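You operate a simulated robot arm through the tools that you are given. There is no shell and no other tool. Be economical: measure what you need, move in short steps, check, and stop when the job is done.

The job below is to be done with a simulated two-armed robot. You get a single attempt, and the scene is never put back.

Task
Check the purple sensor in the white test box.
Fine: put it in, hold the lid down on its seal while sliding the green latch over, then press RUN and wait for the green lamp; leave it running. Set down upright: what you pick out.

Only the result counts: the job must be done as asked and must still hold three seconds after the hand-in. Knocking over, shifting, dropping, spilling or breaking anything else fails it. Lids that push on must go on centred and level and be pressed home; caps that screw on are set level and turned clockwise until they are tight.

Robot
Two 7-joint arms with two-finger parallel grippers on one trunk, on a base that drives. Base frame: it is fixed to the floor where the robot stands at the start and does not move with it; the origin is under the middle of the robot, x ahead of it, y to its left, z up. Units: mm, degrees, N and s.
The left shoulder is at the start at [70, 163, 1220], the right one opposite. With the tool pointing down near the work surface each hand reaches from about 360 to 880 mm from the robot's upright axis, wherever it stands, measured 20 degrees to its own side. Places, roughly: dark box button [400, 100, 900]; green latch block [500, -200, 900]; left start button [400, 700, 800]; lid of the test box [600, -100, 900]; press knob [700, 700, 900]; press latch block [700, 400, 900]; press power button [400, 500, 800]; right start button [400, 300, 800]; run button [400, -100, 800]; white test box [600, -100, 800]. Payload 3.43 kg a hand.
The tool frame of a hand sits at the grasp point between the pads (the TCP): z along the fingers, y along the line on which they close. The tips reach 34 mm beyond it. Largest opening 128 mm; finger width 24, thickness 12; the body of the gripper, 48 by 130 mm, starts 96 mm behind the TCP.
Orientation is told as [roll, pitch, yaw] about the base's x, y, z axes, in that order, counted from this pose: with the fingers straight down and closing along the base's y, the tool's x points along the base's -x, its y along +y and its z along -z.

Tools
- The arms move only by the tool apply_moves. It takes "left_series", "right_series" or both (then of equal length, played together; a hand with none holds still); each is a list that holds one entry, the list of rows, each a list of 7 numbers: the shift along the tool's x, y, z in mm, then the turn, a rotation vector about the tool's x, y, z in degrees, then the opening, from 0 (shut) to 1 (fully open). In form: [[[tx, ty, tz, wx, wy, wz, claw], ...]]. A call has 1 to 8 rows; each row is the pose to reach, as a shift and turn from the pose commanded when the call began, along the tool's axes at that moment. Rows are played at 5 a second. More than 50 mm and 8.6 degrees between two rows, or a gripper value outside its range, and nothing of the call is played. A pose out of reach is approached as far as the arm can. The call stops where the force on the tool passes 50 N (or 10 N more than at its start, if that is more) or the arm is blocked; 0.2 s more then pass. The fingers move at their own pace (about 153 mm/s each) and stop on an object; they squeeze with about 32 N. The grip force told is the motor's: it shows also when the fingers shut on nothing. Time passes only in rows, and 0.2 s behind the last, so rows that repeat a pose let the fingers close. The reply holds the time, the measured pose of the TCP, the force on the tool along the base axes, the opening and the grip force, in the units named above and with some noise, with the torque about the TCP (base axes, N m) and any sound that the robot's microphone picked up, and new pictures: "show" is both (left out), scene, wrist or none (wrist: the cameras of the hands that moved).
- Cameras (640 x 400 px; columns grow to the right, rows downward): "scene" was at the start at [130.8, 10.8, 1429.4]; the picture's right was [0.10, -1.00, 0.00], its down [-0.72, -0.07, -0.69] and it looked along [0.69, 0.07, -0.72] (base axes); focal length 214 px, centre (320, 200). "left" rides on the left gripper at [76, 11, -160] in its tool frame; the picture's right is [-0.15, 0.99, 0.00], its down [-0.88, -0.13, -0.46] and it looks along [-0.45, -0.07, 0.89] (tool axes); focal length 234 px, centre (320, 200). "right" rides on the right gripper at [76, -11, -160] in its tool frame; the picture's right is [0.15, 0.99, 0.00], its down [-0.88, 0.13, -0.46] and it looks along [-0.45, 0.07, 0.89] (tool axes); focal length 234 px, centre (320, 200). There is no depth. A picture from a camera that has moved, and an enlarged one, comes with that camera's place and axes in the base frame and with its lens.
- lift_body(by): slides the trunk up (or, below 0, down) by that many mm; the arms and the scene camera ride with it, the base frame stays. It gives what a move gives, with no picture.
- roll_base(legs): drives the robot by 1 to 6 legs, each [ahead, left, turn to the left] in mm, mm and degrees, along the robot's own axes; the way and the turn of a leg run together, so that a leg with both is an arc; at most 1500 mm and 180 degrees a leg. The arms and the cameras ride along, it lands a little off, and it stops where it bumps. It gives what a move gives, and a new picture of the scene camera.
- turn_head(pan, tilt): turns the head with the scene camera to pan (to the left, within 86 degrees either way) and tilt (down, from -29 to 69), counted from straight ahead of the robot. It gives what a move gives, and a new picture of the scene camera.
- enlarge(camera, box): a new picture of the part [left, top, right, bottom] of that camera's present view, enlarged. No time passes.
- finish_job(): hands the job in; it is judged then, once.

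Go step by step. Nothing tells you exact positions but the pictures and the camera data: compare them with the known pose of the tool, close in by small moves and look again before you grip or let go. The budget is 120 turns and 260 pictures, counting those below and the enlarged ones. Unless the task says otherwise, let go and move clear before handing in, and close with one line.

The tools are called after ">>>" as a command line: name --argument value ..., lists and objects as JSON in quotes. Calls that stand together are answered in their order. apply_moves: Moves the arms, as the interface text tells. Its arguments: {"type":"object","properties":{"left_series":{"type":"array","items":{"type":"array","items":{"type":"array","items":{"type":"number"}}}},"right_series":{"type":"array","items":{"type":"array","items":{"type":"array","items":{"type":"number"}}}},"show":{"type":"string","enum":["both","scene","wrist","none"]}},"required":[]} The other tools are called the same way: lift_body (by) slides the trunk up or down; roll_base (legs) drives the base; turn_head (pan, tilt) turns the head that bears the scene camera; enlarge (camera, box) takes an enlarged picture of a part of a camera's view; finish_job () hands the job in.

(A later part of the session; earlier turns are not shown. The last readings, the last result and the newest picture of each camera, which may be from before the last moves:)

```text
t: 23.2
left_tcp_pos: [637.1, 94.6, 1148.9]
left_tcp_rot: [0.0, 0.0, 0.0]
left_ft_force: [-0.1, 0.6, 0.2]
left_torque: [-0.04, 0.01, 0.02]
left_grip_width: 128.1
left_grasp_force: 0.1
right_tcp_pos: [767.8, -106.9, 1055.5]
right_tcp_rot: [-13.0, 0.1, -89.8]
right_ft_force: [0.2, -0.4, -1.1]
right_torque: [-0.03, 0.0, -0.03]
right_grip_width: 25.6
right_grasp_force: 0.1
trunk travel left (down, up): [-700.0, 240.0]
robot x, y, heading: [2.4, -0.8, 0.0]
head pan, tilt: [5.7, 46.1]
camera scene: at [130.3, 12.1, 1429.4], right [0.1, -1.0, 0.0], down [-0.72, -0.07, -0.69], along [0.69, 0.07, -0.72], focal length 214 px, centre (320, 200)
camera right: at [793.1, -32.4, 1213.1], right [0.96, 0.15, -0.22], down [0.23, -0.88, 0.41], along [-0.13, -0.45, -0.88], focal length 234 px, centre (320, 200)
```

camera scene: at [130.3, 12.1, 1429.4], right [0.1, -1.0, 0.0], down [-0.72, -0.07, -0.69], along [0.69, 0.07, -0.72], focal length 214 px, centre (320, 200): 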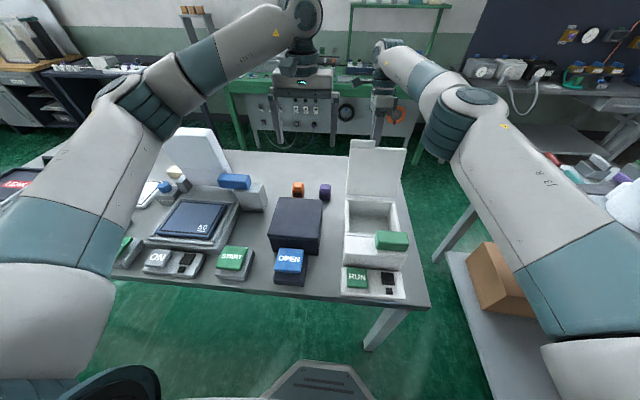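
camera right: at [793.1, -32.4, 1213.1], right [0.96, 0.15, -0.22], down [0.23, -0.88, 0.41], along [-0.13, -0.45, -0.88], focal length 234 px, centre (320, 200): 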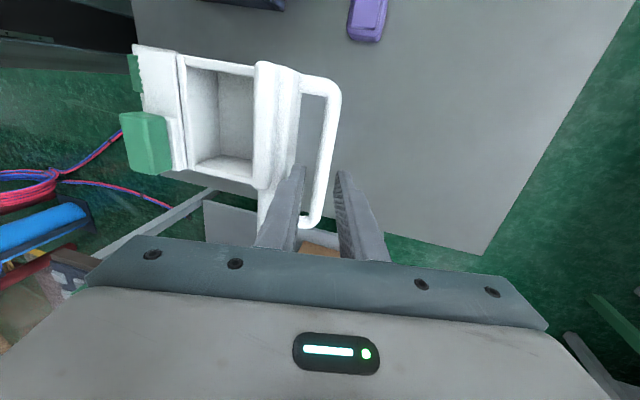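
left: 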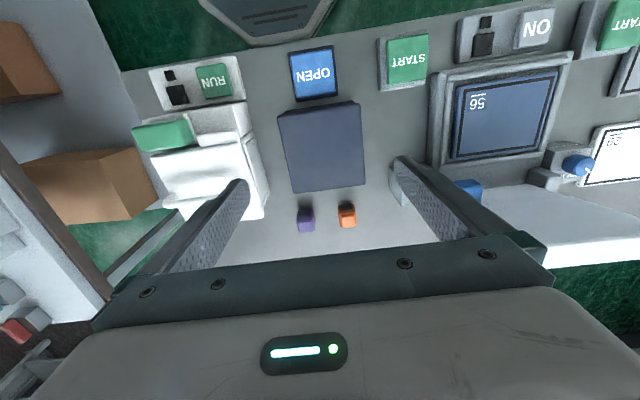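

The lid stays open. I'll take the right hand up and aside, and move the left hand to look at the purple sensor.

>>> apply_moves --right_series '[[[0, 0, -40, 0, 0, 0, 0.2], [0, 0, -80, 0, 0, 0, 0.2], [-45, 0, -80, 0, 0, 0, 0.2], [-90, 0, -80, 0, 0, 0, 0.2], [-130, 0, -80, 0, 0, 0, 0.2]]]' --left_series '[[[-30, -7, 20, 0, 0, 0, 1], [-60, -14, 40, 0, 0, 0, 1], [-90, -21, 65, 0, 0, 0, 0.8], [-120, -28, 95, 0, 0, 0, 0.6], [-150, -35, 125, 0, 0, 0, 0.6]]]' --show "both"

>>> enlarge --camera "left" --box '[200, 0, 440, 240]'

```text
t: 24.4
left_tcp_pos: [788.8, 55.1, 1025.3]
left_tcp_rot: [0.3, -0.1, 0.0]
left_ft_force: [0.1, -1.7, -0.2]
left_torque: [0.08, 0.03, -0.01]
left_grip_width: 76.8
left_grasp_force: 0.1
right_tcp_pos: [773.8, -244.1, 1131.2]
right_tcp_rot: [-13.0, 0.2, -89.8]
right_ft_force: [0.4, -0.1, -0.4]
right_torque: [0.05, 0.0, 0.0]
right_grip_width: 25.6
right_grasp_force: 0.0
right hand out of reach, approached as far as the arm can: row 1, 2, 3, 4, 5
trunk travel left (down, up): [-700.0, 240.0]
robot x, y, heading: [-1.7, 2.0, -0.0]
head pan, tilt: [5.7, 46.1]
camera scene: at [132.1, 6.1, 1429.3], right [0.1, -1.0, 0.0], down [-0.72, -0.07, -0.69], along [0.69, 0.07, -0.72], focal length 214 px, centre (320, 200)
camera right: at [797.8, -169.5, 1288.3], right [0.96, 0.15, -0.22], down [0.23, -0.88, 0.41], along [-0.13, -0.45, -0.88], focal length 234 px, centre (320, 200)
camera left: at [711.4, 64.4, 1185.0], right [0.15, 0.99, 0.0], down [0.88, -0.13, 0.46], along [0.45, -0.06, -0.89], focal length 234 px, centre (320, 200)
```

scene: 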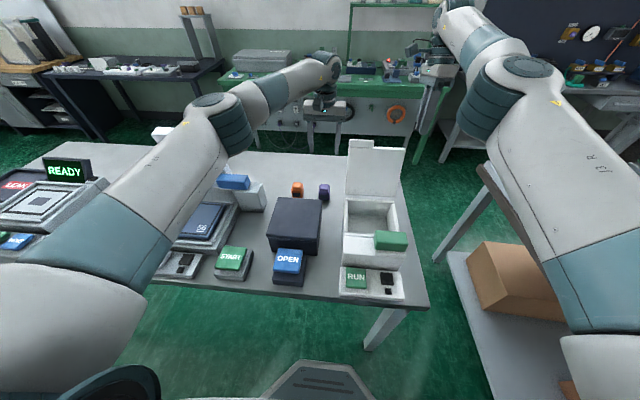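
right: 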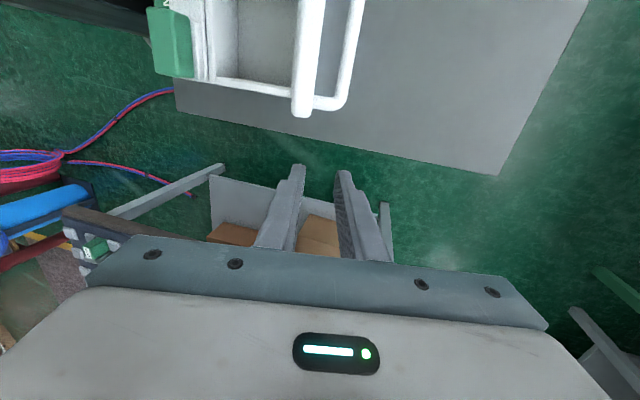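
left: 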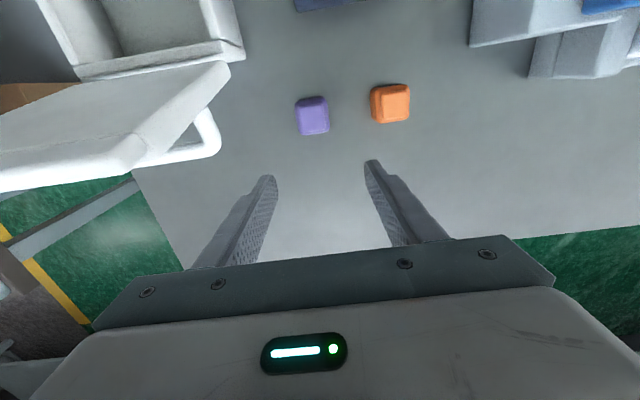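

```text
1.67 times, centred on (320, 120) of left
camera zoom: at [711.4, 64.4, 1185.0], right [0.15, 0.99, 0.0], down [0.88, -0.13, 0.46], along [0.45, -0.06, -0.89], focal length 390 px, centre (320, 333)
```

zoom: 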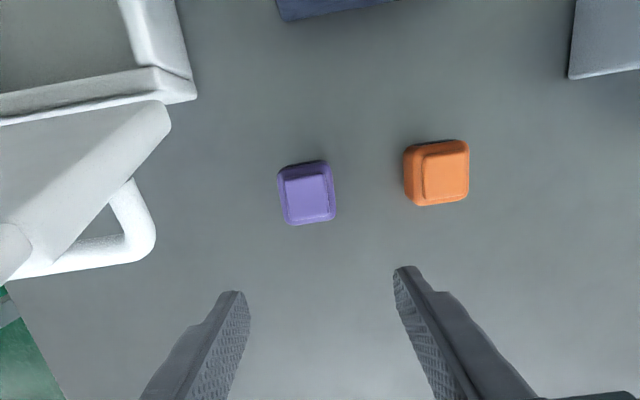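

The purple sensor is about 45 mm wide and 50 mm tall, at (752, 50). The open handle ends near y −27, so I'll descend biased slightly to +y and check before going down fully.

>>> apply_moves --left_series '[[[18, 1, 30, 0, 0, 0, 0.68], [37, 2, 60, 0, 0, 0, 0.68], [37, 2, 90, 0, 0, 0, 0.68], [37, 2, 115, 0, 0, 0, 0.68]]]' --show "both"

>>> enlarge --camera "scene" --box '[260, 110, 420, 230]'

```text
t: 25.4
left_tcp_pos: [750.0, 60.2, 910.6]
left_tcp_rot: [-0.2, 0.1, 0.0]
left_ft_force: [0.0, -0.7, 0.0]
left_torque: [-0.02, 0.01, 0.01]
left_grip_width: 87.2
left_grasp_force: 0.1
right_tcp_pos: [772.3, -240.0, 1131.9]
right_tcp_rot: [-13.0, 0.0, -89.9]
right_ft_force: [-0.6, -0.3, 0.1]
right_torque: [-0.02, 0.01, 0.01]
right_grip_width: 25.5
right_grasp_force: 0.1
trunk travel left (down, up): [-700.0, 240.0]
robot x, y, heading: [-3.5, 1.5, 0.1]
head pan, tilt: [5.7, 46.1]
camera scene: at [131.5, 10.9, 1429.4], right [0.1, -1.0, 0.0], down [-0.72, -0.07, -0.69], along [0.69, 0.07, -0.72], focal length 214 px, centre (320, 200)
camera left: at [674.3, 70.5, 1070.6], right [0.15, 0.99, 0.0], down [0.88, -0.13, 0.46], along [0.45, -0.07, -0.89], focal length 234 px, centre (320, 200)
```

scene: 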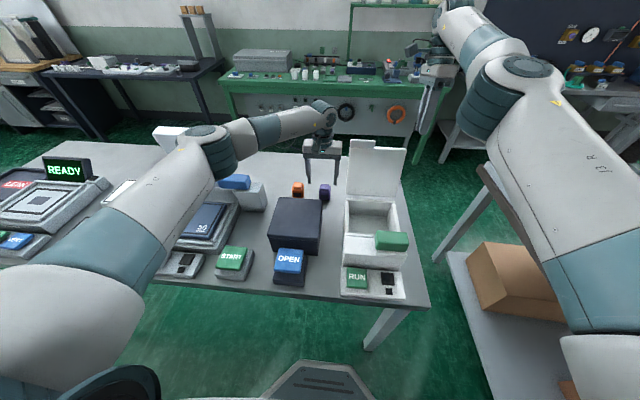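
left: 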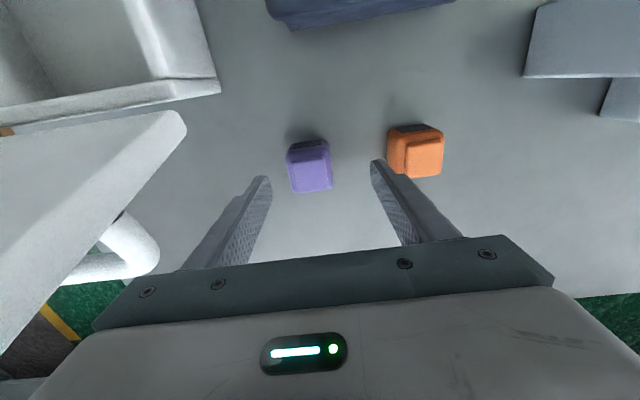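

```text
3.33 times, centred on (340, 170) of scene
camera zoom: at [131.5, 10.9, 1429.4], right [0.1, -1.0, 0.0], down [-0.72, -0.07, -0.69], along [0.69, 0.07, -0.72], focal length 715 px, centre (253, 300)
```

zoom: 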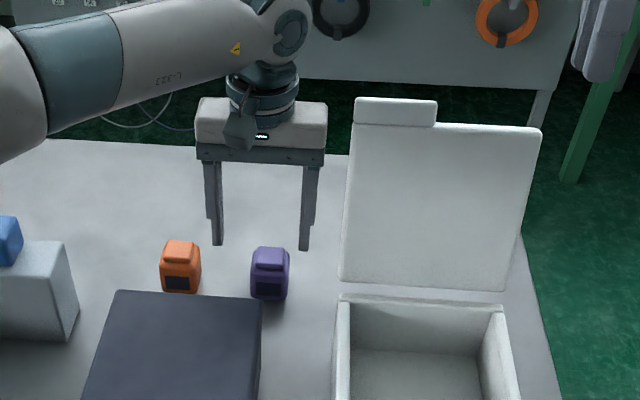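

Clearance to the handle is about 20 mm, so I'll go down and close on the sensor.

>>> apply_moves --left_series '[[[0, -1, 20, 0, 0, 0, 0.68], [0, -2, 40, 0, 0, 0, 0.68], [0, -2, 58, 0, 0, 0, 0.68], [0, -2, 58, 0, 0, 0, 0.3], [0, -2, 58, 0, 0, 0, 0.2], [0, -2, 58, 0, 0, 0, 0.2]]]' --show "wrist"

>>> enlarge --camera "scene" --box '[260, 110, 420, 230]'

```text
t: 26.8
left_tcp_pos: [748.1, 58.2, 852.9]
left_tcp_rot: [0.0, 0.0, 0.0]
left_ft_force: [-0.7, -0.2, -0.3]
left_torque: [-0.01, -0.03, -0.01]
left_grip_width: 45.1
left_grasp_force: 32.3
right_tcp_pos: [771.3, -240.3, 1133.0]
right_tcp_rot: [-13.0, 0.0, -89.9]
right_ft_force: [0.1, 0.1, 0.5]
right_torque: [0.02, 0.03, 0.0]
right_grip_width: 25.9
right_grasp_force: 0.1
trunk travel left (down, up): [-700.0, 240.0]
robot x, y, heading: [-3.3, -3.3, 0.0]
head pan, tilt: [5.7, 46.1]
camera left: at [673.1, 67.6, 1012.8], right [0.15, 0.99, 0.0], down [0.88, -0.13, 0.46], along [0.45, -0.07, -0.89], focal length 234 px, centre (320, 200)
```

left: 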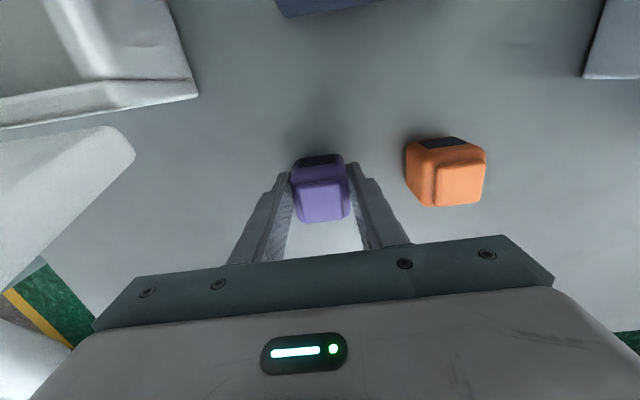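

```text
3.33 times, centred on (340, 170) of scene
camera zoom: at [130.9, 10.8, 1429.4], right [0.1, -1.0, 0.0], down [-0.72, -0.07, -0.69], along [0.69, 0.07, -0.72], focal length 715 px, centre (253, 300)
```

zoom: 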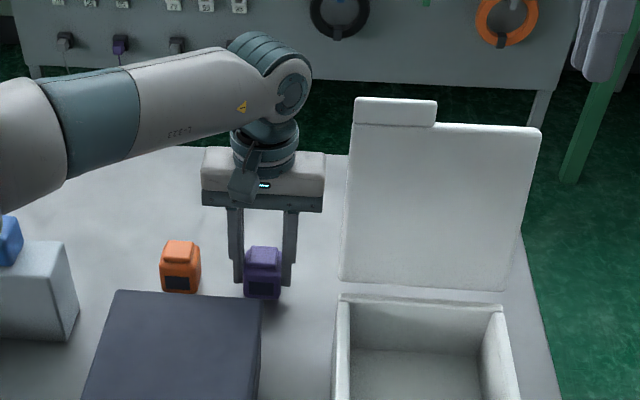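

The sensor is gripped (45 mm). I'll lift it, then carry it back over the dark box and across above the open test box.

>>> apply_moves --left_series '[[[0, 0, -30, 0, 0, 0, 0.2], [0, 0, -70, 0, 0, 0, 0.2], [0, 0, -110, 0, 0, 0, 0.2], [0, 0, -145, 0, 0, 0, 0.2], [45, 0, -160, 0, 0, 0, 0.2], [90, 0, -160, 0, 0, 0, 0.2], [130, 0, -160, 0, 0, 0, 0.2], [145, 0, -160, 0, 0, 0, 0.2]]]' --show "none"

>>> apply_moves --left_series '[[[0, -45, 0, 0, 0, 0, 0.2], [0, -90, 0, 0, 0, 0, 0.2], [-5, -135, 0, 0, 0, 0, 0.2], [-10, -176, 0, 0, 0, 0, 0.2], [-10, -176, 0, 0, 0, 0, 0.2]]]' --show "both"

>>> enlarge --camera "scene" --box '[300, 110, 460, 270]'

```text
t: 28.6
left_tcp_pos: [604.7, 60.0, 1011.3]
left_tcp_rot: [-0.1, 0.0, 0.0]
left_ft_force: [-0.6, -0.1, -1.8]
left_torque: [-0.03, -0.01, 0.01]
left_grip_width: 45.2
left_grasp_force: 32.3
right_tcp_pos: [771.2, -240.5, 1133.3]
right_tcp_rot: [-13.0, 0.0, -89.8]
right_ft_force: [0.4, 0.5, -0.1]
right_torque: [-0.01, -0.03, 0.02]
right_grip_width: 25.7
right_grasp_force: 0.1
trunk travel left (down, up): [-700.0, 240.0]
robot x, y, heading: [1.3, 0.6, -0.1]
head pan, tilt: [5.7, 46.1]
```

```text
t: 29.8
left_tcp_pos: [616.5, -115.7, 1012.1]
left_tcp_rot: [-0.1, 0.0, 0.0]
left_ft_force: [-0.3, 0.1, -1.3]
left_torque: [-0.02, 0.01, 0.01]
left_grip_width: 45.3
left_grasp_force: 31.9
right_tcp_pos: [771.8, -238.5, 1132.5]
right_tcp_rot: [-13.0, -0.2, -89.8]
right_ft_force: [0.2, 0.0, 0.0]
right_torque: [-0.02, 0.01, 0.03]
right_grip_width: 25.7
right_grasp_force: 0.1
trunk travel left (down, up): [-700.0, 240.0]
robot x, y, heading: [-1.2, -4.3, -0.2]
head pan, tilt: [5.7, 46.1]
camera scene: at [131.0, 12.4, 1429.4], right [0.1, -1.0, 0.0], down [-0.72, -0.07, -0.69], along [0.69, 0.07, -0.72], focal length 214 px, centre (320, 200)
camera left: at [540.9, -106.0, 1171.9], right [0.15, 0.99, 0.0], down [0.88, -0.13, 0.46], along [0.45, -0.07, -0.89], focal length 234 px, centre (320, 200)
```

scene: 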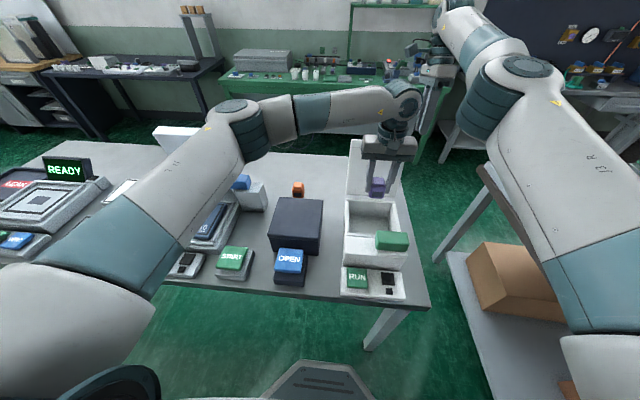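
left: 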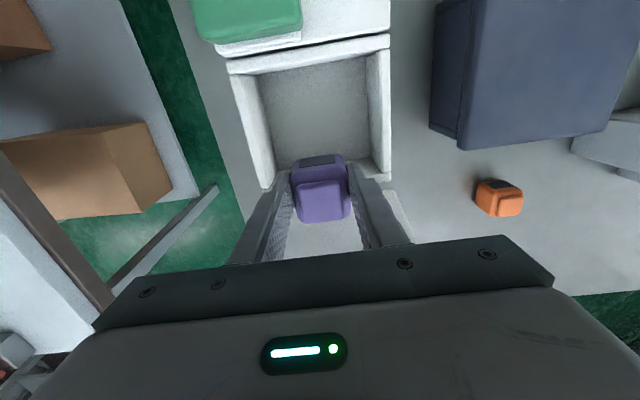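

```text
2.50 times, centred on (380, 190) of scene
camera zoom: at [131.0, 12.4, 1429.4], right [0.1, -1.0, 0.0], down [-0.72, -0.07, -0.69], along [0.69, 0.07, -0.72], focal length 536 px, centre (170, 225)
```

zoom: 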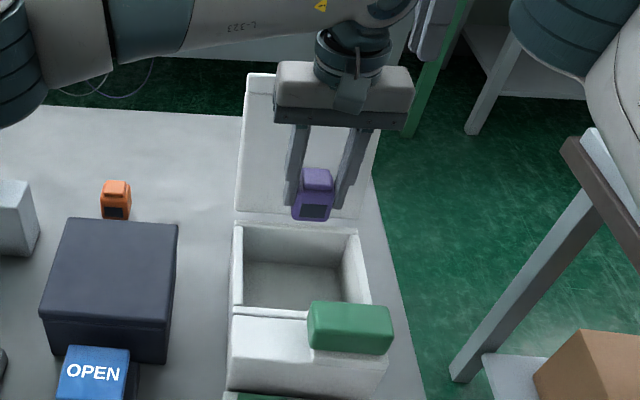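

The cavity is plain, roughly x 525–665, y −178…−50, so I'll centre at about (592, −114) and lower the sensor, slowing near the floor.

>>> apply_moves --left_series '[[[12, 1, 20, 0, 0, 0, 0.2], [24, 2, 50, 0, 0, 0, 0.2], [24, 2, 85, 0, 0, 0, 0.2], [24, 2, 115, 0, 0, 0, 0.2], [24, 2, 130, 0, 0, 0, 0.2]]]' --show "wrist"

>>> enlarge --camera "scene" --box '[320, 150, 440, 270]'

```text
t: 31.0
left_tcp_pos: [590.8, -114.9, 881.8]
left_tcp_rot: [0.1, 0.0, 0.0]
left_ft_force: [-0.3, 1.2, -1.8]
left_torque: [0.0, 0.02, 0.0]
left_grip_width: 45.1
left_grasp_force: 32.5
right_tcp_pos: [771.4, -239.9, 1134.0]
right_tcp_rot: [-13.1, 0.0, -89.9]
right_ft_force: [-0.9, -1.5, 0.0]
right_torque: [-0.02, 0.03, 0.0]
right_grip_width: 25.6
right_grasp_force: 0.1
trunk travel left (down, up): [-700.0, 240.0]
robot x, y, heading: [-0.6, -0.0, -0.2]
head pan, tilt: [5.7, 46.1]
camera left: at [515.5, -104.7, 1041.7], right [0.15, 0.99, 0.0], down [0.88, -0.13, 0.46], along [0.45, -0.07, -0.89], focal length 234 px, centre (320, 200)
```

left: 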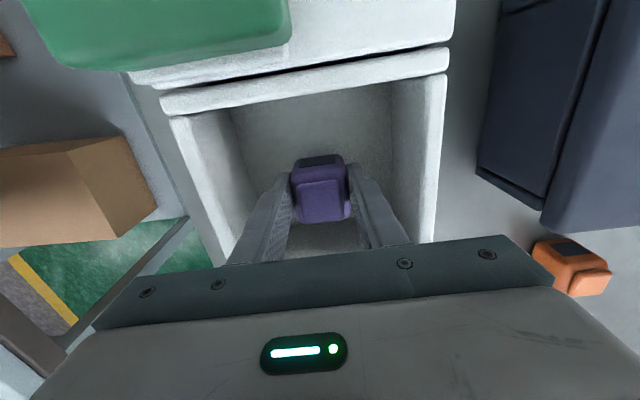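

```text
3.33 times, centred on (380, 210) of scene
camera zoom: at [131.1, 10.8, 1429.4], right [0.1, -1.0, 0.0], down [-0.72, -0.07, -0.69], along [0.69, 0.07, -0.72], focal length 715 px, centre (120, 167)
```

zoom: 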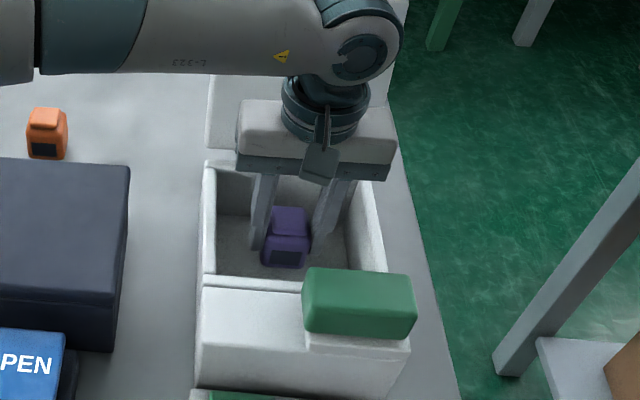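

The sensor is hanging well inside the cavity. I'll lower it gently to feel for the floor.

>>> apply_moves --left_series '[[[0, 0, 5, 0, 0, 0, 0.2], [0, 0, 9, 0, 0, 0, 0.2], [0, 0, 12, 0, 0, 0, 0.2]]]' --show "none"

>>> apply_moves --left_series '[[[0, 0, 3, 0, 0, 0, 0.2], [0, 0, 6, 0, 0, 0, 0.2]]]' --show "none"

```text
t: 31.8
left_tcp_pos: [592.0, -114.2, 871.3]
left_tcp_rot: [0.0, 0.1, 0.0]
left_ft_force: [-0.3, -0.3, -1.4]
left_torque: [-0.02, 0.02, 0.01]
left_grip_width: 45.2
left_grasp_force: 32.0
right_tcp_pos: [771.7, -240.6, 1131.8]
right_tcp_rot: [-13.0, 0.0, -89.8]
right_ft_force: [-0.5, -0.1, -0.2]
right_torque: [-0.01, -0.01, 0.0]
right_grip_width: 25.4
right_grasp_force: 0.1
trunk travel left (down, up): [-700.0, 240.0]
robot x, y, heading: [-3.3, -2.1, -0.1]
head pan, tilt: [5.7, 46.1]
```

```text
t: 32.4
left_tcp_pos: [590.7, -113.3, 865.8]
left_tcp_rot: [-0.1, -0.1, 0.0]
left_ft_force: [0.7, -0.4, 11.9]
left_torque: [0.15, 0.05, -0.07]
left_grip_width: 45.1
left_grasp_force: 31.9
right_tcp_pos: [770.7, -238.5, 1133.3]
right_tcp_rot: [-13.0, 0.0, -89.8]
right_ft_force: [-0.5, -0.2, 0.3]
right_torque: [-0.01, -0.02, -0.01]
right_grip_width: 25.5
right_grasp_force: 0.1
trunk travel left (down, up): [-700.0, 240.0]
robot x, y, heading: [-2.3, -0.3, -0.1]
head pan, tilt: [5.7, 46.1]
```

It touched the floor (about 12 N). I'll release and rise straight up.

>>> apply_moves --left_series '[[[0, 0, -0.5, 0, 0, 0, 0.5], [0, 0, -0.5, 0, 0, 0, 0.5], [0, 0, -15, 0, 0, 0, 0.5], [0, 0, -45, 0, 0, 0, 0.5], [0, 0, -90, 0, 0, 0, 0.5], [0, 0, -135, 0, 0, 0, 0.5]]]' --show "both"

```text
t: 33.8
left_tcp_pos: [589.2, -114.8, 1000.7]
left_tcp_rot: [0.1, 0.0, 0.0]
left_ft_force: [-0.4, -1.0, 0.1]
left_torque: [0.01, 0.0, 0.01]
left_grip_width: 63.9
left_grasp_force: 0.1
right_tcp_pos: [770.9, -239.9, 1134.5]
right_tcp_rot: [-13.0, 0.0, -89.8]
right_ft_force: [-0.5, -0.8, -0.6]
right_torque: [0.0, 0.02, 0.01]
right_grip_width: 25.5
right_grasp_force: 0.1
trunk travel left (down, up): [-700.0, 240.0]
robot x, y, heading: [3.1, -0.7, 0.0]
head pan, tilt: [5.7, 46.1]
camera scene: at [130.0, 10.5, 1429.4], right [0.1, -1.0, 0.0], down [-0.72, -0.07, -0.69], along [0.69, 0.07, -0.72], focal length 214 px, centre (320, 200)
camera left: at [514.9, -104.9, 1160.7], right [0.15, 0.99, 0.0], down [0.88, -0.13, 0.46], along [0.45, -0.07, -0.89], focal length 234 px, centre (320, 200)
```

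scene: 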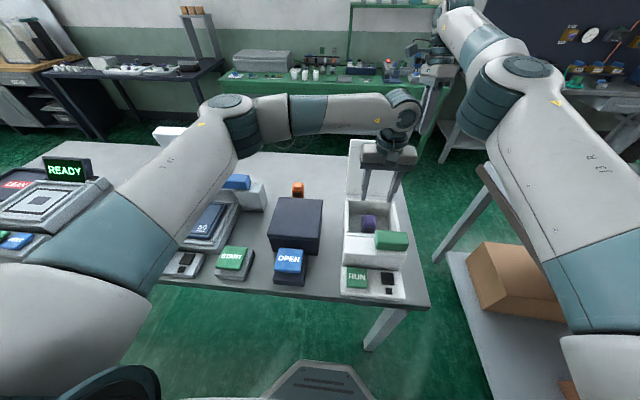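
left: 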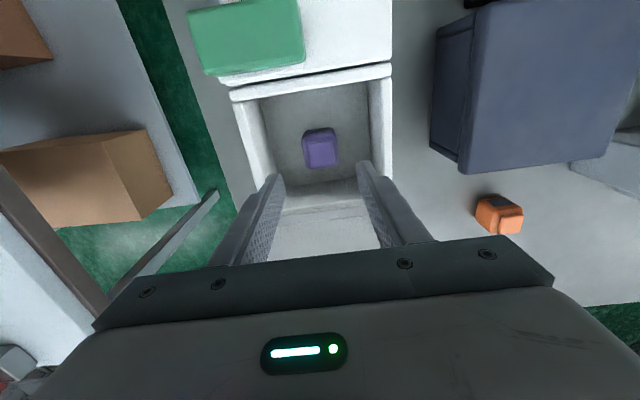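

The purple sensor stands upright in the box. I'll take the left hand clear, then bring the right hand back over the handle.

>>> apply_moves --left_series '[[[5, 0, -45, 0, 0, 0, 0.5], [20, 40, -60, 0, 0, 0, 0.5], [35, 80, -70, 0, 0, 0, 0.3], [50, 120, -80, 0, 0, 0, 0], [65, 160, -90, 0, 0, 0, 0], [80, 205, -95, 0, 0, 0, 0], [90, 245, -100, 0, 0, 0, 0]]]' --show "none"

>>> apply_moves --right_series '[[[40, 0, 0, 0, 0, 0, 0.25], [85, 0, 0, 0, 0, 0, 0.25], [132, 2, 5, 0, 0, 0, 0.25], [132, 8, 30, 0, 0, 0, 0.25], [132, 14.6, 60, 0, 0, 0, 0.25], [132, 14.6, 76, 0, 0, 0, 0.25]]]' --show "both"

>>> enlarge --camera "scene" --box '[320, 110, 440, 230]'

```text
t: 35.4
left_tcp_pos: [496.3, 131.7, 1101.0]
left_tcp_rot: [0.0, -0.1, 0.1]
left_ft_force: [-0.2, 0.7, 0.7]
left_torque: [-0.02, -0.02, -0.01]
left_grip_width: 0.1
left_grasp_force: 32.5
right_tcp_pos: [770.8, -237.4, 1133.2]
right_tcp_rot: [-13.0, -0.2, -89.8]
right_ft_force: [0.4, 0.4, -0.6]
right_torque: [-0.03, -0.01, 0.02]
right_grip_width: 25.5
right_grasp_force: 0.1
trunk travel left (down, up): [-700.0, 240.0]
robot x, y, heading: [3.5, -0.4, -0.1]
head pan, tilt: [5.7, 46.1]
```

```text
t: 36.5
left_tcp_pos: [495.9, 129.2, 1098.7]
left_tcp_rot: [-0.1, 0.0, 0.0]
left_ft_force: [-0.3, 0.4, 1.2]
left_torque: [-0.02, -0.02, 0.0]
left_grip_width: 0.1
left_grasp_force: 31.5
right_tcp_pos: [766.2, -114.1, 1109.1]
right_tcp_rot: [-12.4, 0.1, -90.0]
right_ft_force: [-2.9, -4.6, 5.3]
right_torque: [-0.21, 0.2, 0.21]
right_grip_width: 33.8
right_grasp_force: 1.4
right hand out of reach, approached as far as the arm can: row 2, 3, 4
trunk travel left (down, up): [-700.0, 240.0]
robot x, y, heading: [-0.7, -0.5, -0.2]
head pan, tilt: [5.7, 46.1]
stopped in row 5 (right hand): the force on the tool passed its limit (the readings are from after the stop); the commanded pose is now the measured one
camera scene: at [129.4, 10.6, 1429.5], right [0.1, -1.0, 0.0], down [-0.72, -0.07, -0.69], along [0.69, 0.07, -0.72], focal length 214 px, centre (320, 200)
camera right: at [789.4, -39.8, 1268.3], right [0.97, 0.15, -0.21], down [0.23, -0.88, 0.41], along [-0.13, -0.45, -0.88], focal length 234 px, centre (320, 200)
```

scene: 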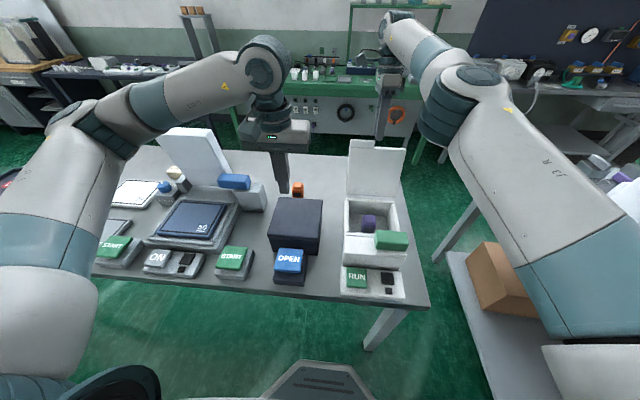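
right: 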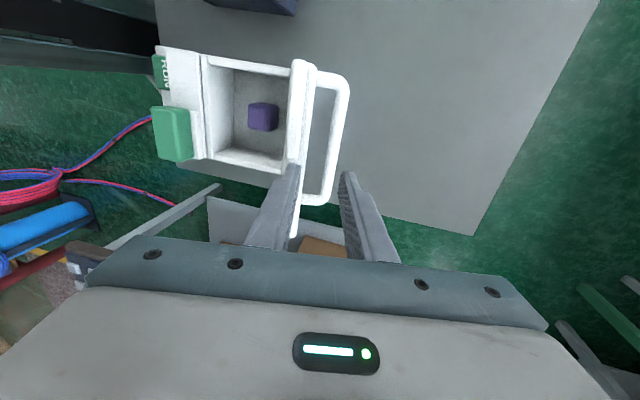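

```text
3.33 times, centred on (380, 170) of scene
camera zoom: at [129.4, 10.6, 1429.5], right [0.1, -1.0, 0.0], down [-0.72, -0.07, -0.69], along [0.69, 0.07, -0.72], focal length 715 px, centre (120, 300)
```

zoom: 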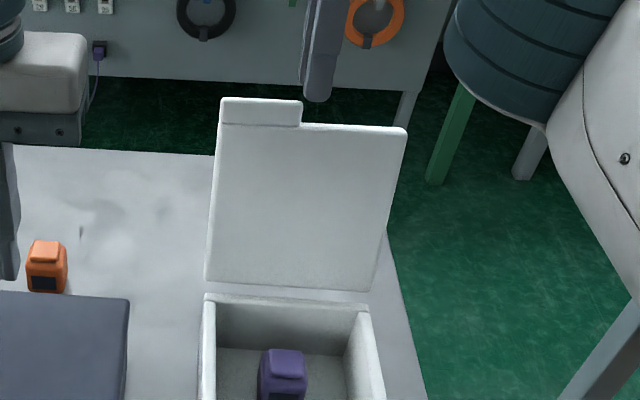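

The stop came from the jerk of a limited row, not contact. I'll align with the earlier retreat line and go down part way.

>>> apply_moves --right_series '[[[0, 12, 0, 0, 0, 0, 0.25], [2, 17, 15, 0, 0, 0, 0.25], [4, 21, 32, 0, 0, 0, 0.25], [5, 24.8, 49.7, 0, 0, 0, 0.25]]]' --show "wrist"

```text
t: 37.4
left_tcp_pos: [498.9, 128.1, 1100.4]
left_tcp_rot: [0.0, 0.0, -0.1]
left_ft_force: [0.9, 0.3, 1.1]
left_torque: [0.04, -0.01, 0.05]
left_grip_width: 0.2
left_grasp_force: 32.8
right_tcp_pos: [771.0, -114.6, 1086.9]
right_tcp_rot: [-11.9, -0.3, -90.2]
right_ft_force: [-3.8, -2.4, 16.7]
right_torque: [0.03, 0.67, 0.11]
right_grip_width: 35.5
right_grasp_force: 3.2
right hand out of reach, approached as far as the arm can: row 1, 2, 3, 4
trunk travel left (down, up): [-700.0, 240.0]
robot x, y, heading: [2.2, -0.0, -0.3]
head pan, tilt: [5.7, 46.1]
stopped in row 4 (right hand): the force on the tool passed its limit (the readings are from after the stop); the commanded pose is now the measured one
camera right: at [793.5, -38.5, 1244.4], right [0.97, 0.14, -0.2], down [0.22, -0.88, 0.42], along [-0.12, -0.45, -0.88], focal length 234 px, centre (320, 200)
```

right: 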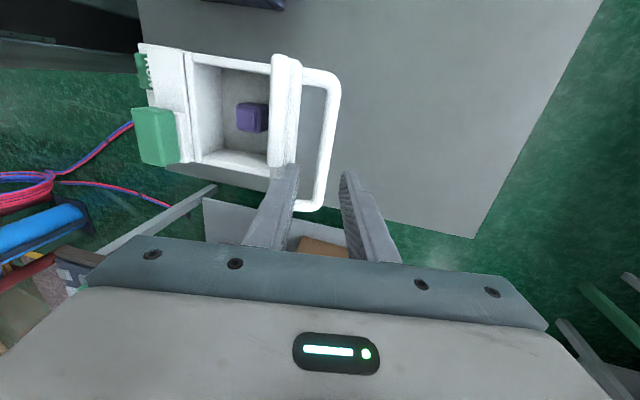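

The lid is leaning further back (about 103°), so the front finger touched its top edge; the bar is now near x 761, z 975. I'll back up, narrow the fingers, reduce the tilt and shift ahead.

>>> apply_moves --right_series '[[[0, -3, -14.7, -2, 0, 0, 0.25], [0, 0.7, -20.6, -4, 0, 0, 0.18], [3, 6, -10, -4, 0, 0, 0.18], [3, 6, -3, -4, 0, 0, 0.18]]]' --show "wrist"

>>> enlarge --camera "right" --box '[220, 40, 420, 260]'

```text
t: 38.4
left_tcp_pos: [499.8, 129.5, 1098.3]
left_tcp_rot: [0.1, 0.0, 0.0]
left_ft_force: [-0.3, 0.2, 0.2]
left_torque: [-0.01, -0.04, -0.01]
left_grip_width: 0.0
left_grasp_force: 32.0
right_tcp_pos: [785.7, -109.8, 1087.3]
right_tcp_rot: [-7.9, -0.3, -90.4]
right_ft_force: [-0.4, -0.1, -0.6]
right_torque: [0.0, 0.02, 0.03]
right_grip_width: 23.1
right_grasp_force: 0.0
right hand out of reach, approached as far as the arm can: row 1, 2, 3, 4
trunk travel left (down, up): [-700.0, 240.0]
robot x, y, heading: [2.6, -0.2, -0.1]
head pan, tilt: [5.7, 46.1]
camera right: at [797.3, -33.3, 1245.6], right [0.98, 0.14, -0.14], down [0.19, -0.88, 0.44], along [-0.06, -0.45, -0.89], focal length 234 px, centre (320, 200)
```

right: 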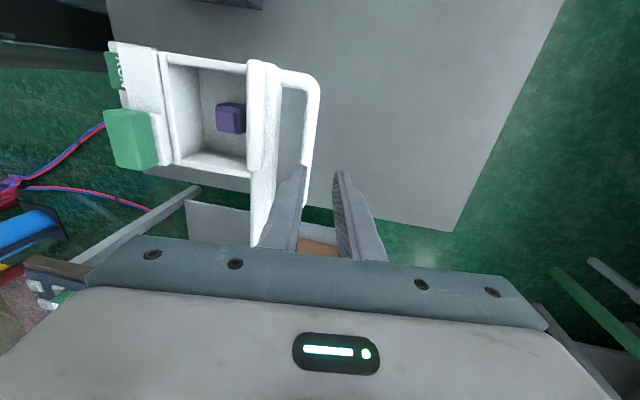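

```text
1.82 times, centred on (320, 150) of right
camera zoom: at [797.3, -33.3, 1245.6], right [0.98, 0.14, -0.14], down [0.19, -0.88, 0.44], along [-0.06, -0.45, -0.89], focal length 426 px, centre (320, 291)
```

zoom: 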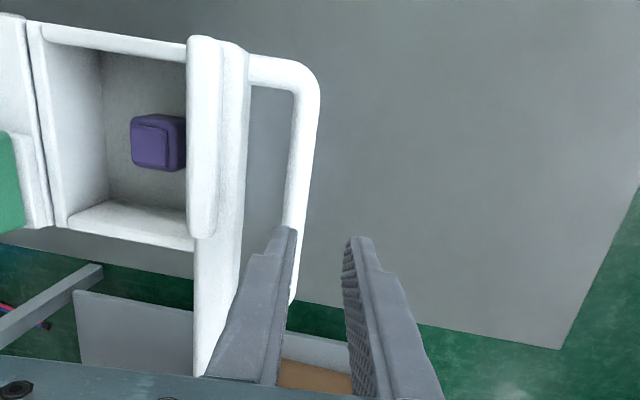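

The bar is about 12 mm nearer than the tool axis. I'll shift, tilt to match the lid's lean, and slip down until the tips are just above the bar.

>>> apply_moves --right_series '[[[0, -4, 0, 1.5, 0, 0, 0.16], [0, -7.6, 1, 3, 0, 0, 0.16], [0, -9.2, 30, 3, 0, 0, 0.16], [0, -10.8, 55, 3, 0, 0, 0.16]]]' --show "wrist"

>>> enlarge --camera "right" --box '[220, 40, 420, 260]'

```text
t: 39.4
left_tcp_pos: [499.6, 127.3, 1098.9]
left_tcp_rot: [0.0, 0.1, -0.1]
left_ft_force: [0.2, 0.2, -0.1]
left_torque: [0.01, 0.03, -0.01]
left_grip_width: 0.0
left_grasp_force: 32.6
right_tcp_pos: [778.5, -107.9, 1034.7]
right_tcp_rot: [-10.9, -0.2, -90.4]
right_ft_force: [-1.1, 0.5, 0.4]
right_torque: [0.02, 0.02, 0.04]
right_grip_width: 20.3
right_grasp_force: 0.1
right hand out of reach, approached as far as the arm can: row 3, 4
trunk travel left (down, up): [-700.0, 240.0]
robot x, y, heading: [3.3, -0.0, 0.0]
head pan, tilt: [5.7, 46.1]
camera right: at [799.2, -32.0, 1191.5], right [0.97, 0.14, -0.19], down [0.21, -0.88, 0.43], along [-0.11, -0.45, -0.88], focal length 234 px, centre (320, 200)
```

right: 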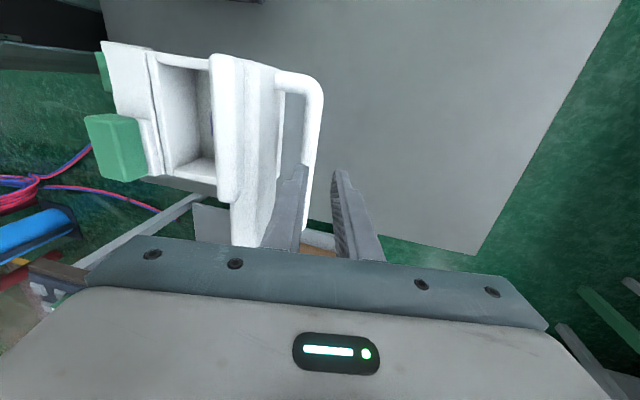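

```text
1.82 times, centred on (320, 150) of right
camera zoom: at [799.2, -32.0, 1191.5], right [0.97, 0.14, -0.19], down [0.21, -0.88, 0.43], along [-0.11, -0.45, -0.88], focal length 426 px, centre (320, 291)
```

zoom: 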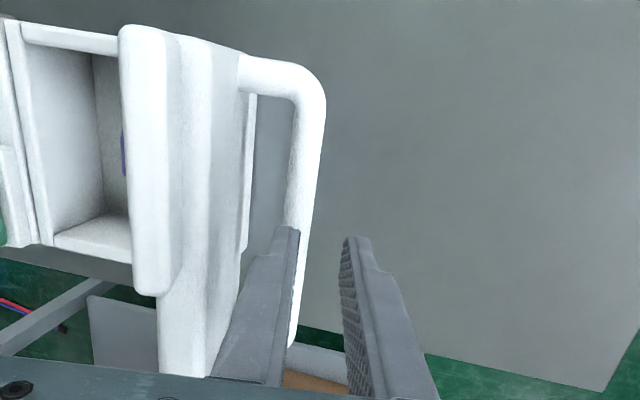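

Tips are just above the bar and 9 mm too far forward. I'll shift back and slide down around the bar.

>>> apply_moves --right_series '[[[0, -5, 0, 0, 0, 0, 0.17], [0, -9, 3, 0, 0, 0, 0.19], [0, -9, 15, 0, 0, 0, 0.19], [0, -9, 30, 0, 0, 0, 0.19]]]' --show "wrist"

>>> enlarge --camera "right" --box '[220, 40, 420, 260]'

```text
t: 40.4
left_tcp_pos: [500.9, 128.7, 1099.0]
left_tcp_rot: [0.1, 0.1, -0.1]
left_ft_force: [0.4, 1.1, -0.2]
left_torque: [0.0, -0.01, 0.0]
left_grip_width: 0.0
left_grasp_force: 32.1
right_tcp_pos: [778.4, -104.2, 1011.1]
right_tcp_rot: [-11.1, -0.3, -90.5]
right_ft_force: [-0.2, 0.1, 0.0]
right_torque: [0.0, 0.0, 0.0]
right_grip_width: 24.2
right_grasp_force: 0.0
right hand out of reach, approached as far as the arm can: row 1, 2, 3, 4
trunk travel left (down, up): [-700.0, 240.0]
robot x, y, heading: [4.8, -3.2, 0.1]
head pan, tilt: [5.7, 46.1]
camera right: at [799.4, -28.6, 1168.5], right [0.97, 0.14, -0.19], down [0.21, -0.88, 0.43], along [-0.11, -0.45, -0.88], focal length 234 px, centre (320, 200)
```

right: 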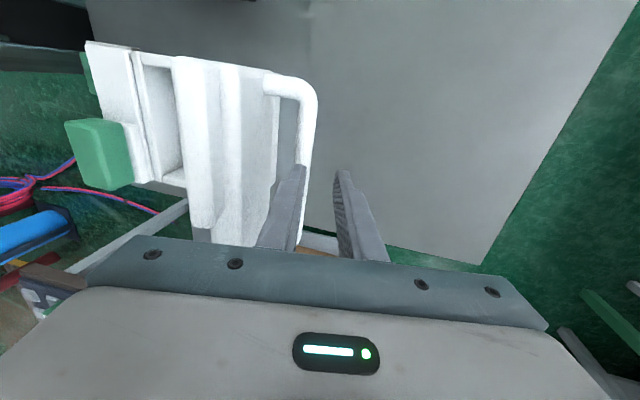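

```text
1.82 times, centred on (320, 150) of right
camera zoom: at [799.4, -28.6, 1168.5], right [0.97, 0.14, -0.19], down [0.21, -0.88, 0.43], along [-0.11, -0.45, -0.88], focal length 426 px, centre (320, 291)
```

zoom: 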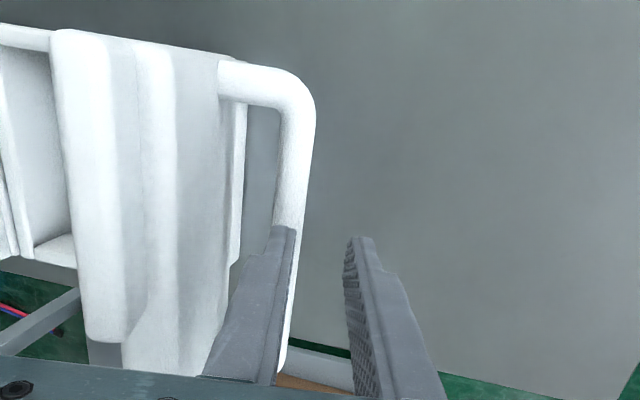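

The front finger is right above the bar and the arm didn't follow the backward shift. I'll rise slightly, then move back 17 mm and look again.

>>> apply_moves --right_series '[[[0, 0, -12, 0, 0, 0, 0.19], [-2, -9, -14, -1, 0, 0, 0.19], [-4, -18, -14, -2, 0, 0, 0.19], [-4, -18, -14, -2, 0, 0, 0.19]]]' --show "wrist"

>>> enlarge --camera "right" --box '[220, 40, 420, 260]'

```text
t: 41.4
left_tcp_pos: [498.5, 127.7, 1099.7]
left_tcp_rot: [0.0, 0.0, 0.0]
left_ft_force: [-0.2, 0.7, 0.8]
left_torque: [-0.03, 0.02, -0.03]
left_grip_width: 0.2
left_grasp_force: 31.8
right_tcp_pos: [782.8, -105.7, 1024.8]
right_tcp_rot: [-9.8, -0.3, -90.4]
right_ft_force: [0.4, 0.5, -0.2]
right_torque: [0.01, -0.03, 0.0]
right_grip_width: 24.3
right_grasp_force: 0.1
right hand out of reach, approached as far as the arm can: row 2, 3
trunk travel left (down, up): [-700.0, 240.0]
robot x, y, heading: [4.1, -0.7, 0.1]
head pan, tilt: [5.7, 46.1]
camera right: at [800.5, -29.3, 1182.1], right [0.98, 0.14, -0.17], down [0.2, -0.88, 0.43], along [-0.09, -0.46, -0.89], focal length 234 px, centre (320, 200)
```

right: 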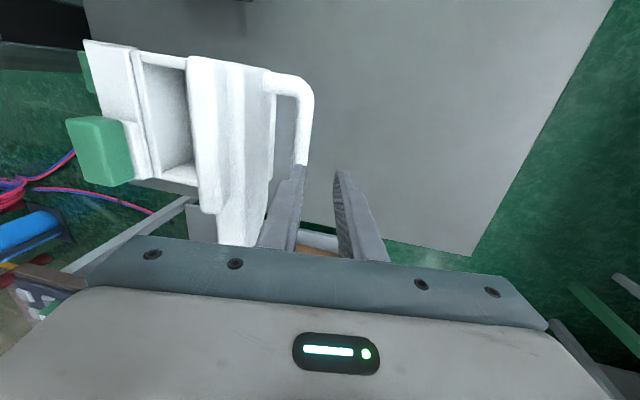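

```text
1.82 times, centred on (320, 150) of right
camera zoom: at [800.5, -29.3, 1182.1], right [0.98, 0.14, -0.17], down [0.2, -0.88, 0.43], along [-0.09, -0.46, -0.89], focal length 426 px, centre (320, 291)
```

zoom: 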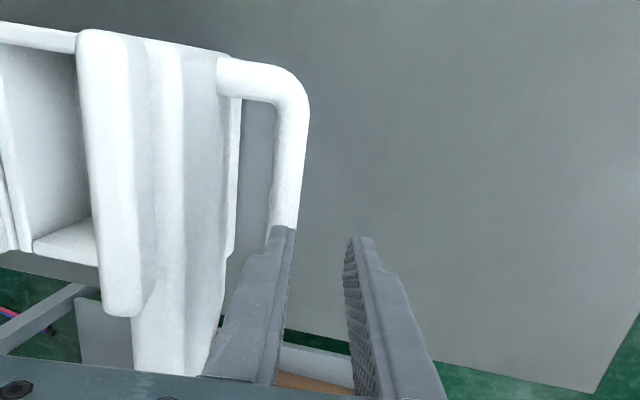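

The hand isn't following as expected near its reach limit. I'll repeat a plain backward step alone and see how it reacts.

>>> apply_moves --right_series '[[[0, -6, 0, -1, 0, 0, 0.19], [0, -12, 0, -2, 0, 0, 0.19], [0, -12, 0, -2, 0, 0, 0.19]]]' --show "none"

```text
t: 42.2
left_tcp_pos: [500.5, 131.2, 1098.9]
left_tcp_rot: [-0.1, 0.1, 0.0]
left_ft_force: [0.4, 0.2, -0.1]
left_torque: [-0.02, 0.03, 0.02]
left_grip_width: 0.0
left_grasp_force: 32.3
right_tcp_pos: [752.9, -106.9, 1028.2]
right_tcp_rot: [-6.8, -0.3, -90.3]
right_ft_force: [0.8, 0.4, 0.4]
right_torque: [-0.04, 0.01, 0.0]
right_grip_width: 24.2
right_grasp_force: 0.1
right hand out of reach, approached as far as the arm can: row 1
trunk travel left (down, up): [-700.0, 240.0]
robot x, y, heading: [-0.5, 0.3, -0.0]
head pan, tilt: [5.7, 46.1]
```

Now it responded, at x 753. I'll correct forward by 8 mm and look.

>>> apply_moves --right_series '[[[0, 5, 0, 0.5, 0, 0, 0.19], [0, 8, 0, 1, 0, 0, 0.19], [0, 8, 0, 1, 0, 0, 0.19]]]' --show "wrist"

>>> enlarge --camera "right" --box '[220, 40, 420, 260]'

```text
t: 43.0
left_tcp_pos: [499.8, 128.9, 1099.3]
left_tcp_rot: [0.0, 0.0, -0.1]
left_ft_force: [-0.2, -0.1, -0.2]
left_torque: [0.02, 0.02, -0.03]
left_grip_width: 0.0
left_grasp_force: 32.2
right_tcp_pos: [759.5, -108.9, 1029.3]
right_tcp_rot: [-7.9, -0.2, -90.4]
right_ft_force: [0.4, -0.1, -0.8]
right_torque: [0.03, -0.05, 0.0]
right_grip_width: 24.1
right_grasp_force: 0.1
trunk travel left (down, up): [-700.0, 240.0]
robot x, y, heading: [1.5, -1.5, -0.2]
head pan, tilt: [5.7, 46.1]
camera right: at [770.6, -33.2, 1187.5], right [0.98, 0.14, -0.14], down [0.19, -0.88, 0.44], along [-0.06, -0.45, -0.89], focal length 234 px, centre (320, 200)
```

right: 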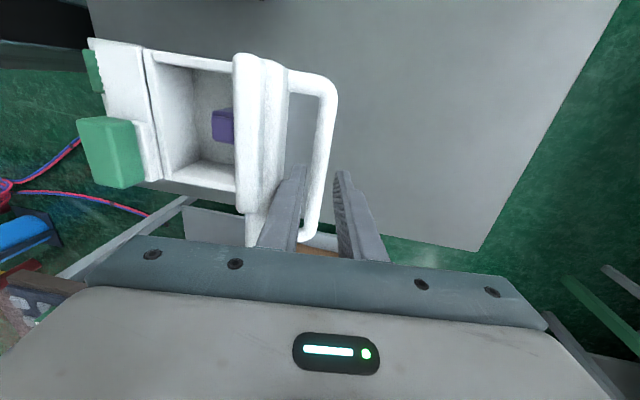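

```text
1.82 times, centred on (320, 150) of right
camera zoom: at [770.6, -33.2, 1187.5], right [0.98, 0.14, -0.14], down [0.19, -0.88, 0.44], along [-0.06, -0.45, -0.89], focal length 426 px, centre (320, 291)
```

zoom: 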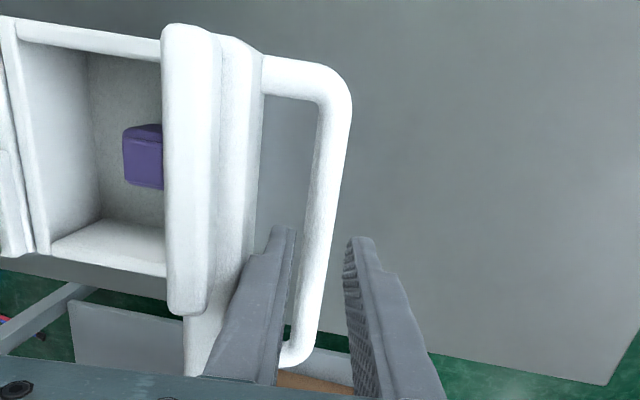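

The bar is centred between the fingers now. I'll go straight down along the tool and close.

>>> apply_moves --right_series '[[[0, 0, 10, 0, 0, 0, 0.19], [0, 0, 22, 0, 0, 0, 0.19], [0, 0, 34, 0, 0, 0, 0.19], [0, 0, 42, 0, 0, 0, 0.19], [0, 0, 42, 0, 0, 0, 0.19]]]' --show "wrist"

>>> enlarge --camera "right" --box '[220, 40, 420, 260]'

```text
t: 44.2
left_tcp_pos: [500.3, 128.5, 1100.6]
left_tcp_rot: [0.1, 0.0, -0.1]
left_ft_force: [-0.3, 0.3, -0.5]
left_torque: [-0.03, -0.01, -0.01]
left_grip_width: 0.1
left_grasp_force: 31.7
right_tcp_pos: [754.1, -109.7, 987.4]
right_tcp_rot: [-7.9, -0.2, -90.4]
right_ft_force: [1.4, -0.2, -0.6]
right_torque: [0.03, -0.01, -0.01]
right_grip_width: 23.9
right_grasp_force: 0.2
trunk travel left (down, up): [-700.0, 240.0]
robot x, y, heading: [4.8, -6.2, -0.4]
head pan, tilt: [5.7, 46.1]
camera right: at [765.7, -33.5, 1146.1], right [0.98, 0.14, -0.14], down [0.19, -0.88, 0.44], along [-0.06, -0.45, -0.89], focal length 234 px, centre (320, 200)
```

right: 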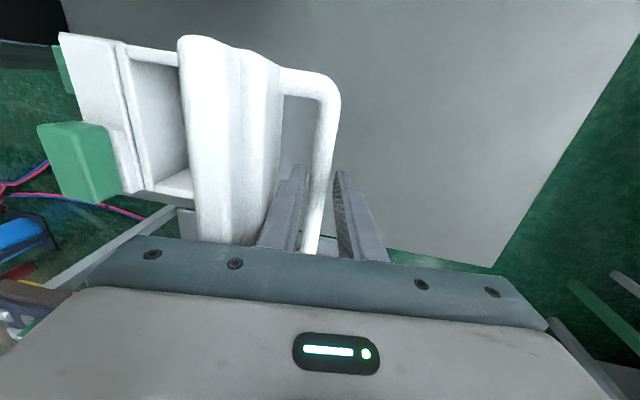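

```text
1.82 times, centred on (320, 150) of right
camera zoom: at [765.7, -33.5, 1146.1], right [0.98, 0.14, -0.14], down [0.19, -0.88, 0.44], along [-0.06, -0.45, -0.89], focal length 426 px, centre (320, 291)
```

zoom: 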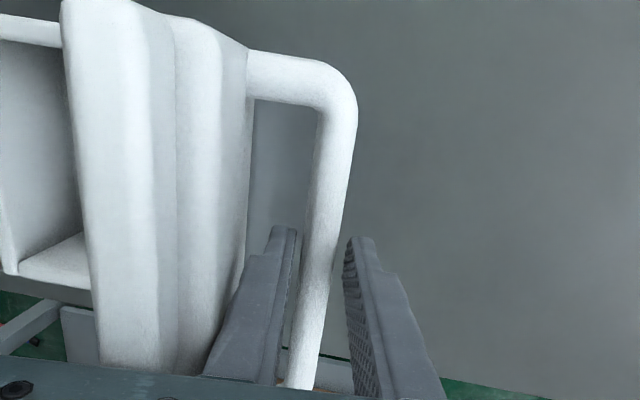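

I'll close on the bar and start swinging the lid forward about the hinge, which I fit at (689, 887) with a radius of about 109.

>>> apply_moves --right_series '[[[0, 0, 0, 0, 0, 0, 0], [0, 0, 0, 0, 0, 0, 0], [0, -7, -3.2, 0, 0, 0, 0], [0, -13.9, -6.1, 0, 0, 0, 0], [0, -21, -8.5, 0, 0, 0, 0], [0, -28.5, -10.3, 0, 0, 0, 0], [0, -36, -11.6, 0, 0, 0, 0], [0, -43.5, -12.5, 0, 0, 0, 0]]]' --show "none"

>>> enlarge --camera "scene" --box '[320, 110, 440, 230]'

```text
t: 46.0
left_tcp_pos: [497.9, 127.2, 1100.6]
left_tcp_rot: [0.0, -0.1, -0.2]
left_ft_force: [-0.7, -0.6, -0.6]
left_torque: [0.0, 0.02, 0.01]
left_grip_width: 0.0
left_grasp_force: 32.1
right_tcp_pos: [711.1, -108.7, 1009.9]
right_tcp_rot: [-7.5, -0.2, -90.4]
right_ft_force: [11.1, -4.3, 36.7]
right_torque: [0.29, -0.17, -0.06]
right_grip_width: 15.6
right_grasp_force: 45.1
trunk travel left (down, up): [-700.0, 240.0]
robot x, y, heading: [3.1, -1.6, -0.2]
head pan, tilt: [5.7, 46.1]
```

```text
3.33 times, centred on (380, 170) of scene
camera zoom: at [128.2, 10.0, 1429.9], right [0.1, -1.0, 0.0], down [-0.72, -0.07, -0.69], along [0.69, 0.07, -0.72], focal length 715 px, centre (120, 300)
```

zoom: 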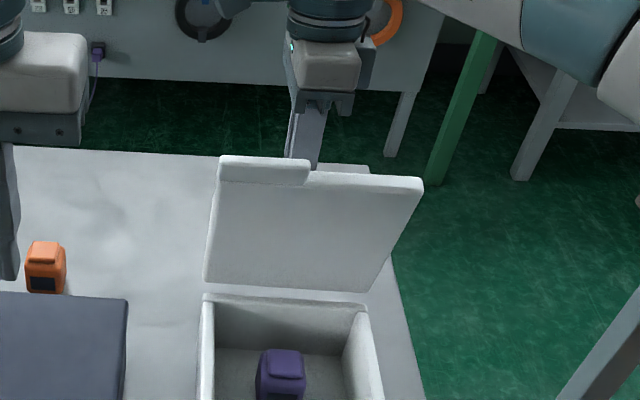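

The lid follows; the tool is pushing down a little, so I'll ride about 5 mm higher and continue.

>>> apply_moves --right_series '[[[0, -1, -5, 0, 0, 0, 0], [0, -15.9, -4.9, 0, 0, 0, 0], [0, -31, -2.8, -1, 0, 0, 0], [0, -45.6, 1.3, -2, 0, 0, 0], [0, -59.5, 7.5, -3, 0, 0, 0]]]' --show "none"

>>> enlarge --camera "scene" --box '[320, 110, 440, 230]'

```text
t: 47.2
left_tcp_pos: [497.9, 128.5, 1099.4]
left_tcp_rot: [0.0, 0.0, -0.2]
left_ft_force: [-0.2, -0.6, -0.4]
left_torque: [0.0, -0.02, -0.02]
left_grip_width: 0.0
left_grasp_force: 32.4
right_tcp_pos: [650.0, -109.0, 1005.3]
right_tcp_rot: [-5.1, -0.3, -90.3]
right_ft_force: [-2.8, -4.9, 3.7]
right_torque: [0.49, 0.05, 0.23]
right_grip_width: 15.7
right_grasp_force: 45.2
trunk travel left (down, up): [-700.0, 240.0]
robot x, y, heading: [0.9, -0.7, -0.0]
head pan, tilt: [5.7, 46.1]
```

```text
3.33 times, centred on (380, 170) of scene
camera zoom: at [130.6, 9.5, 1429.3], right [0.1, -1.0, 0.0], down [-0.72, -0.07, -0.69], along [0.69, 0.07, -0.72], focal length 715 px, centre (120, 300)
```

zoom: 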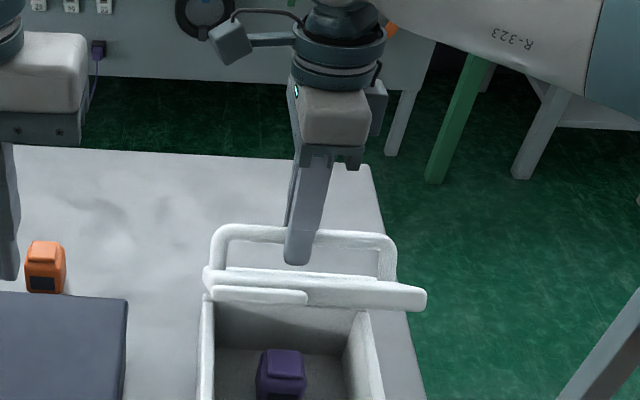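

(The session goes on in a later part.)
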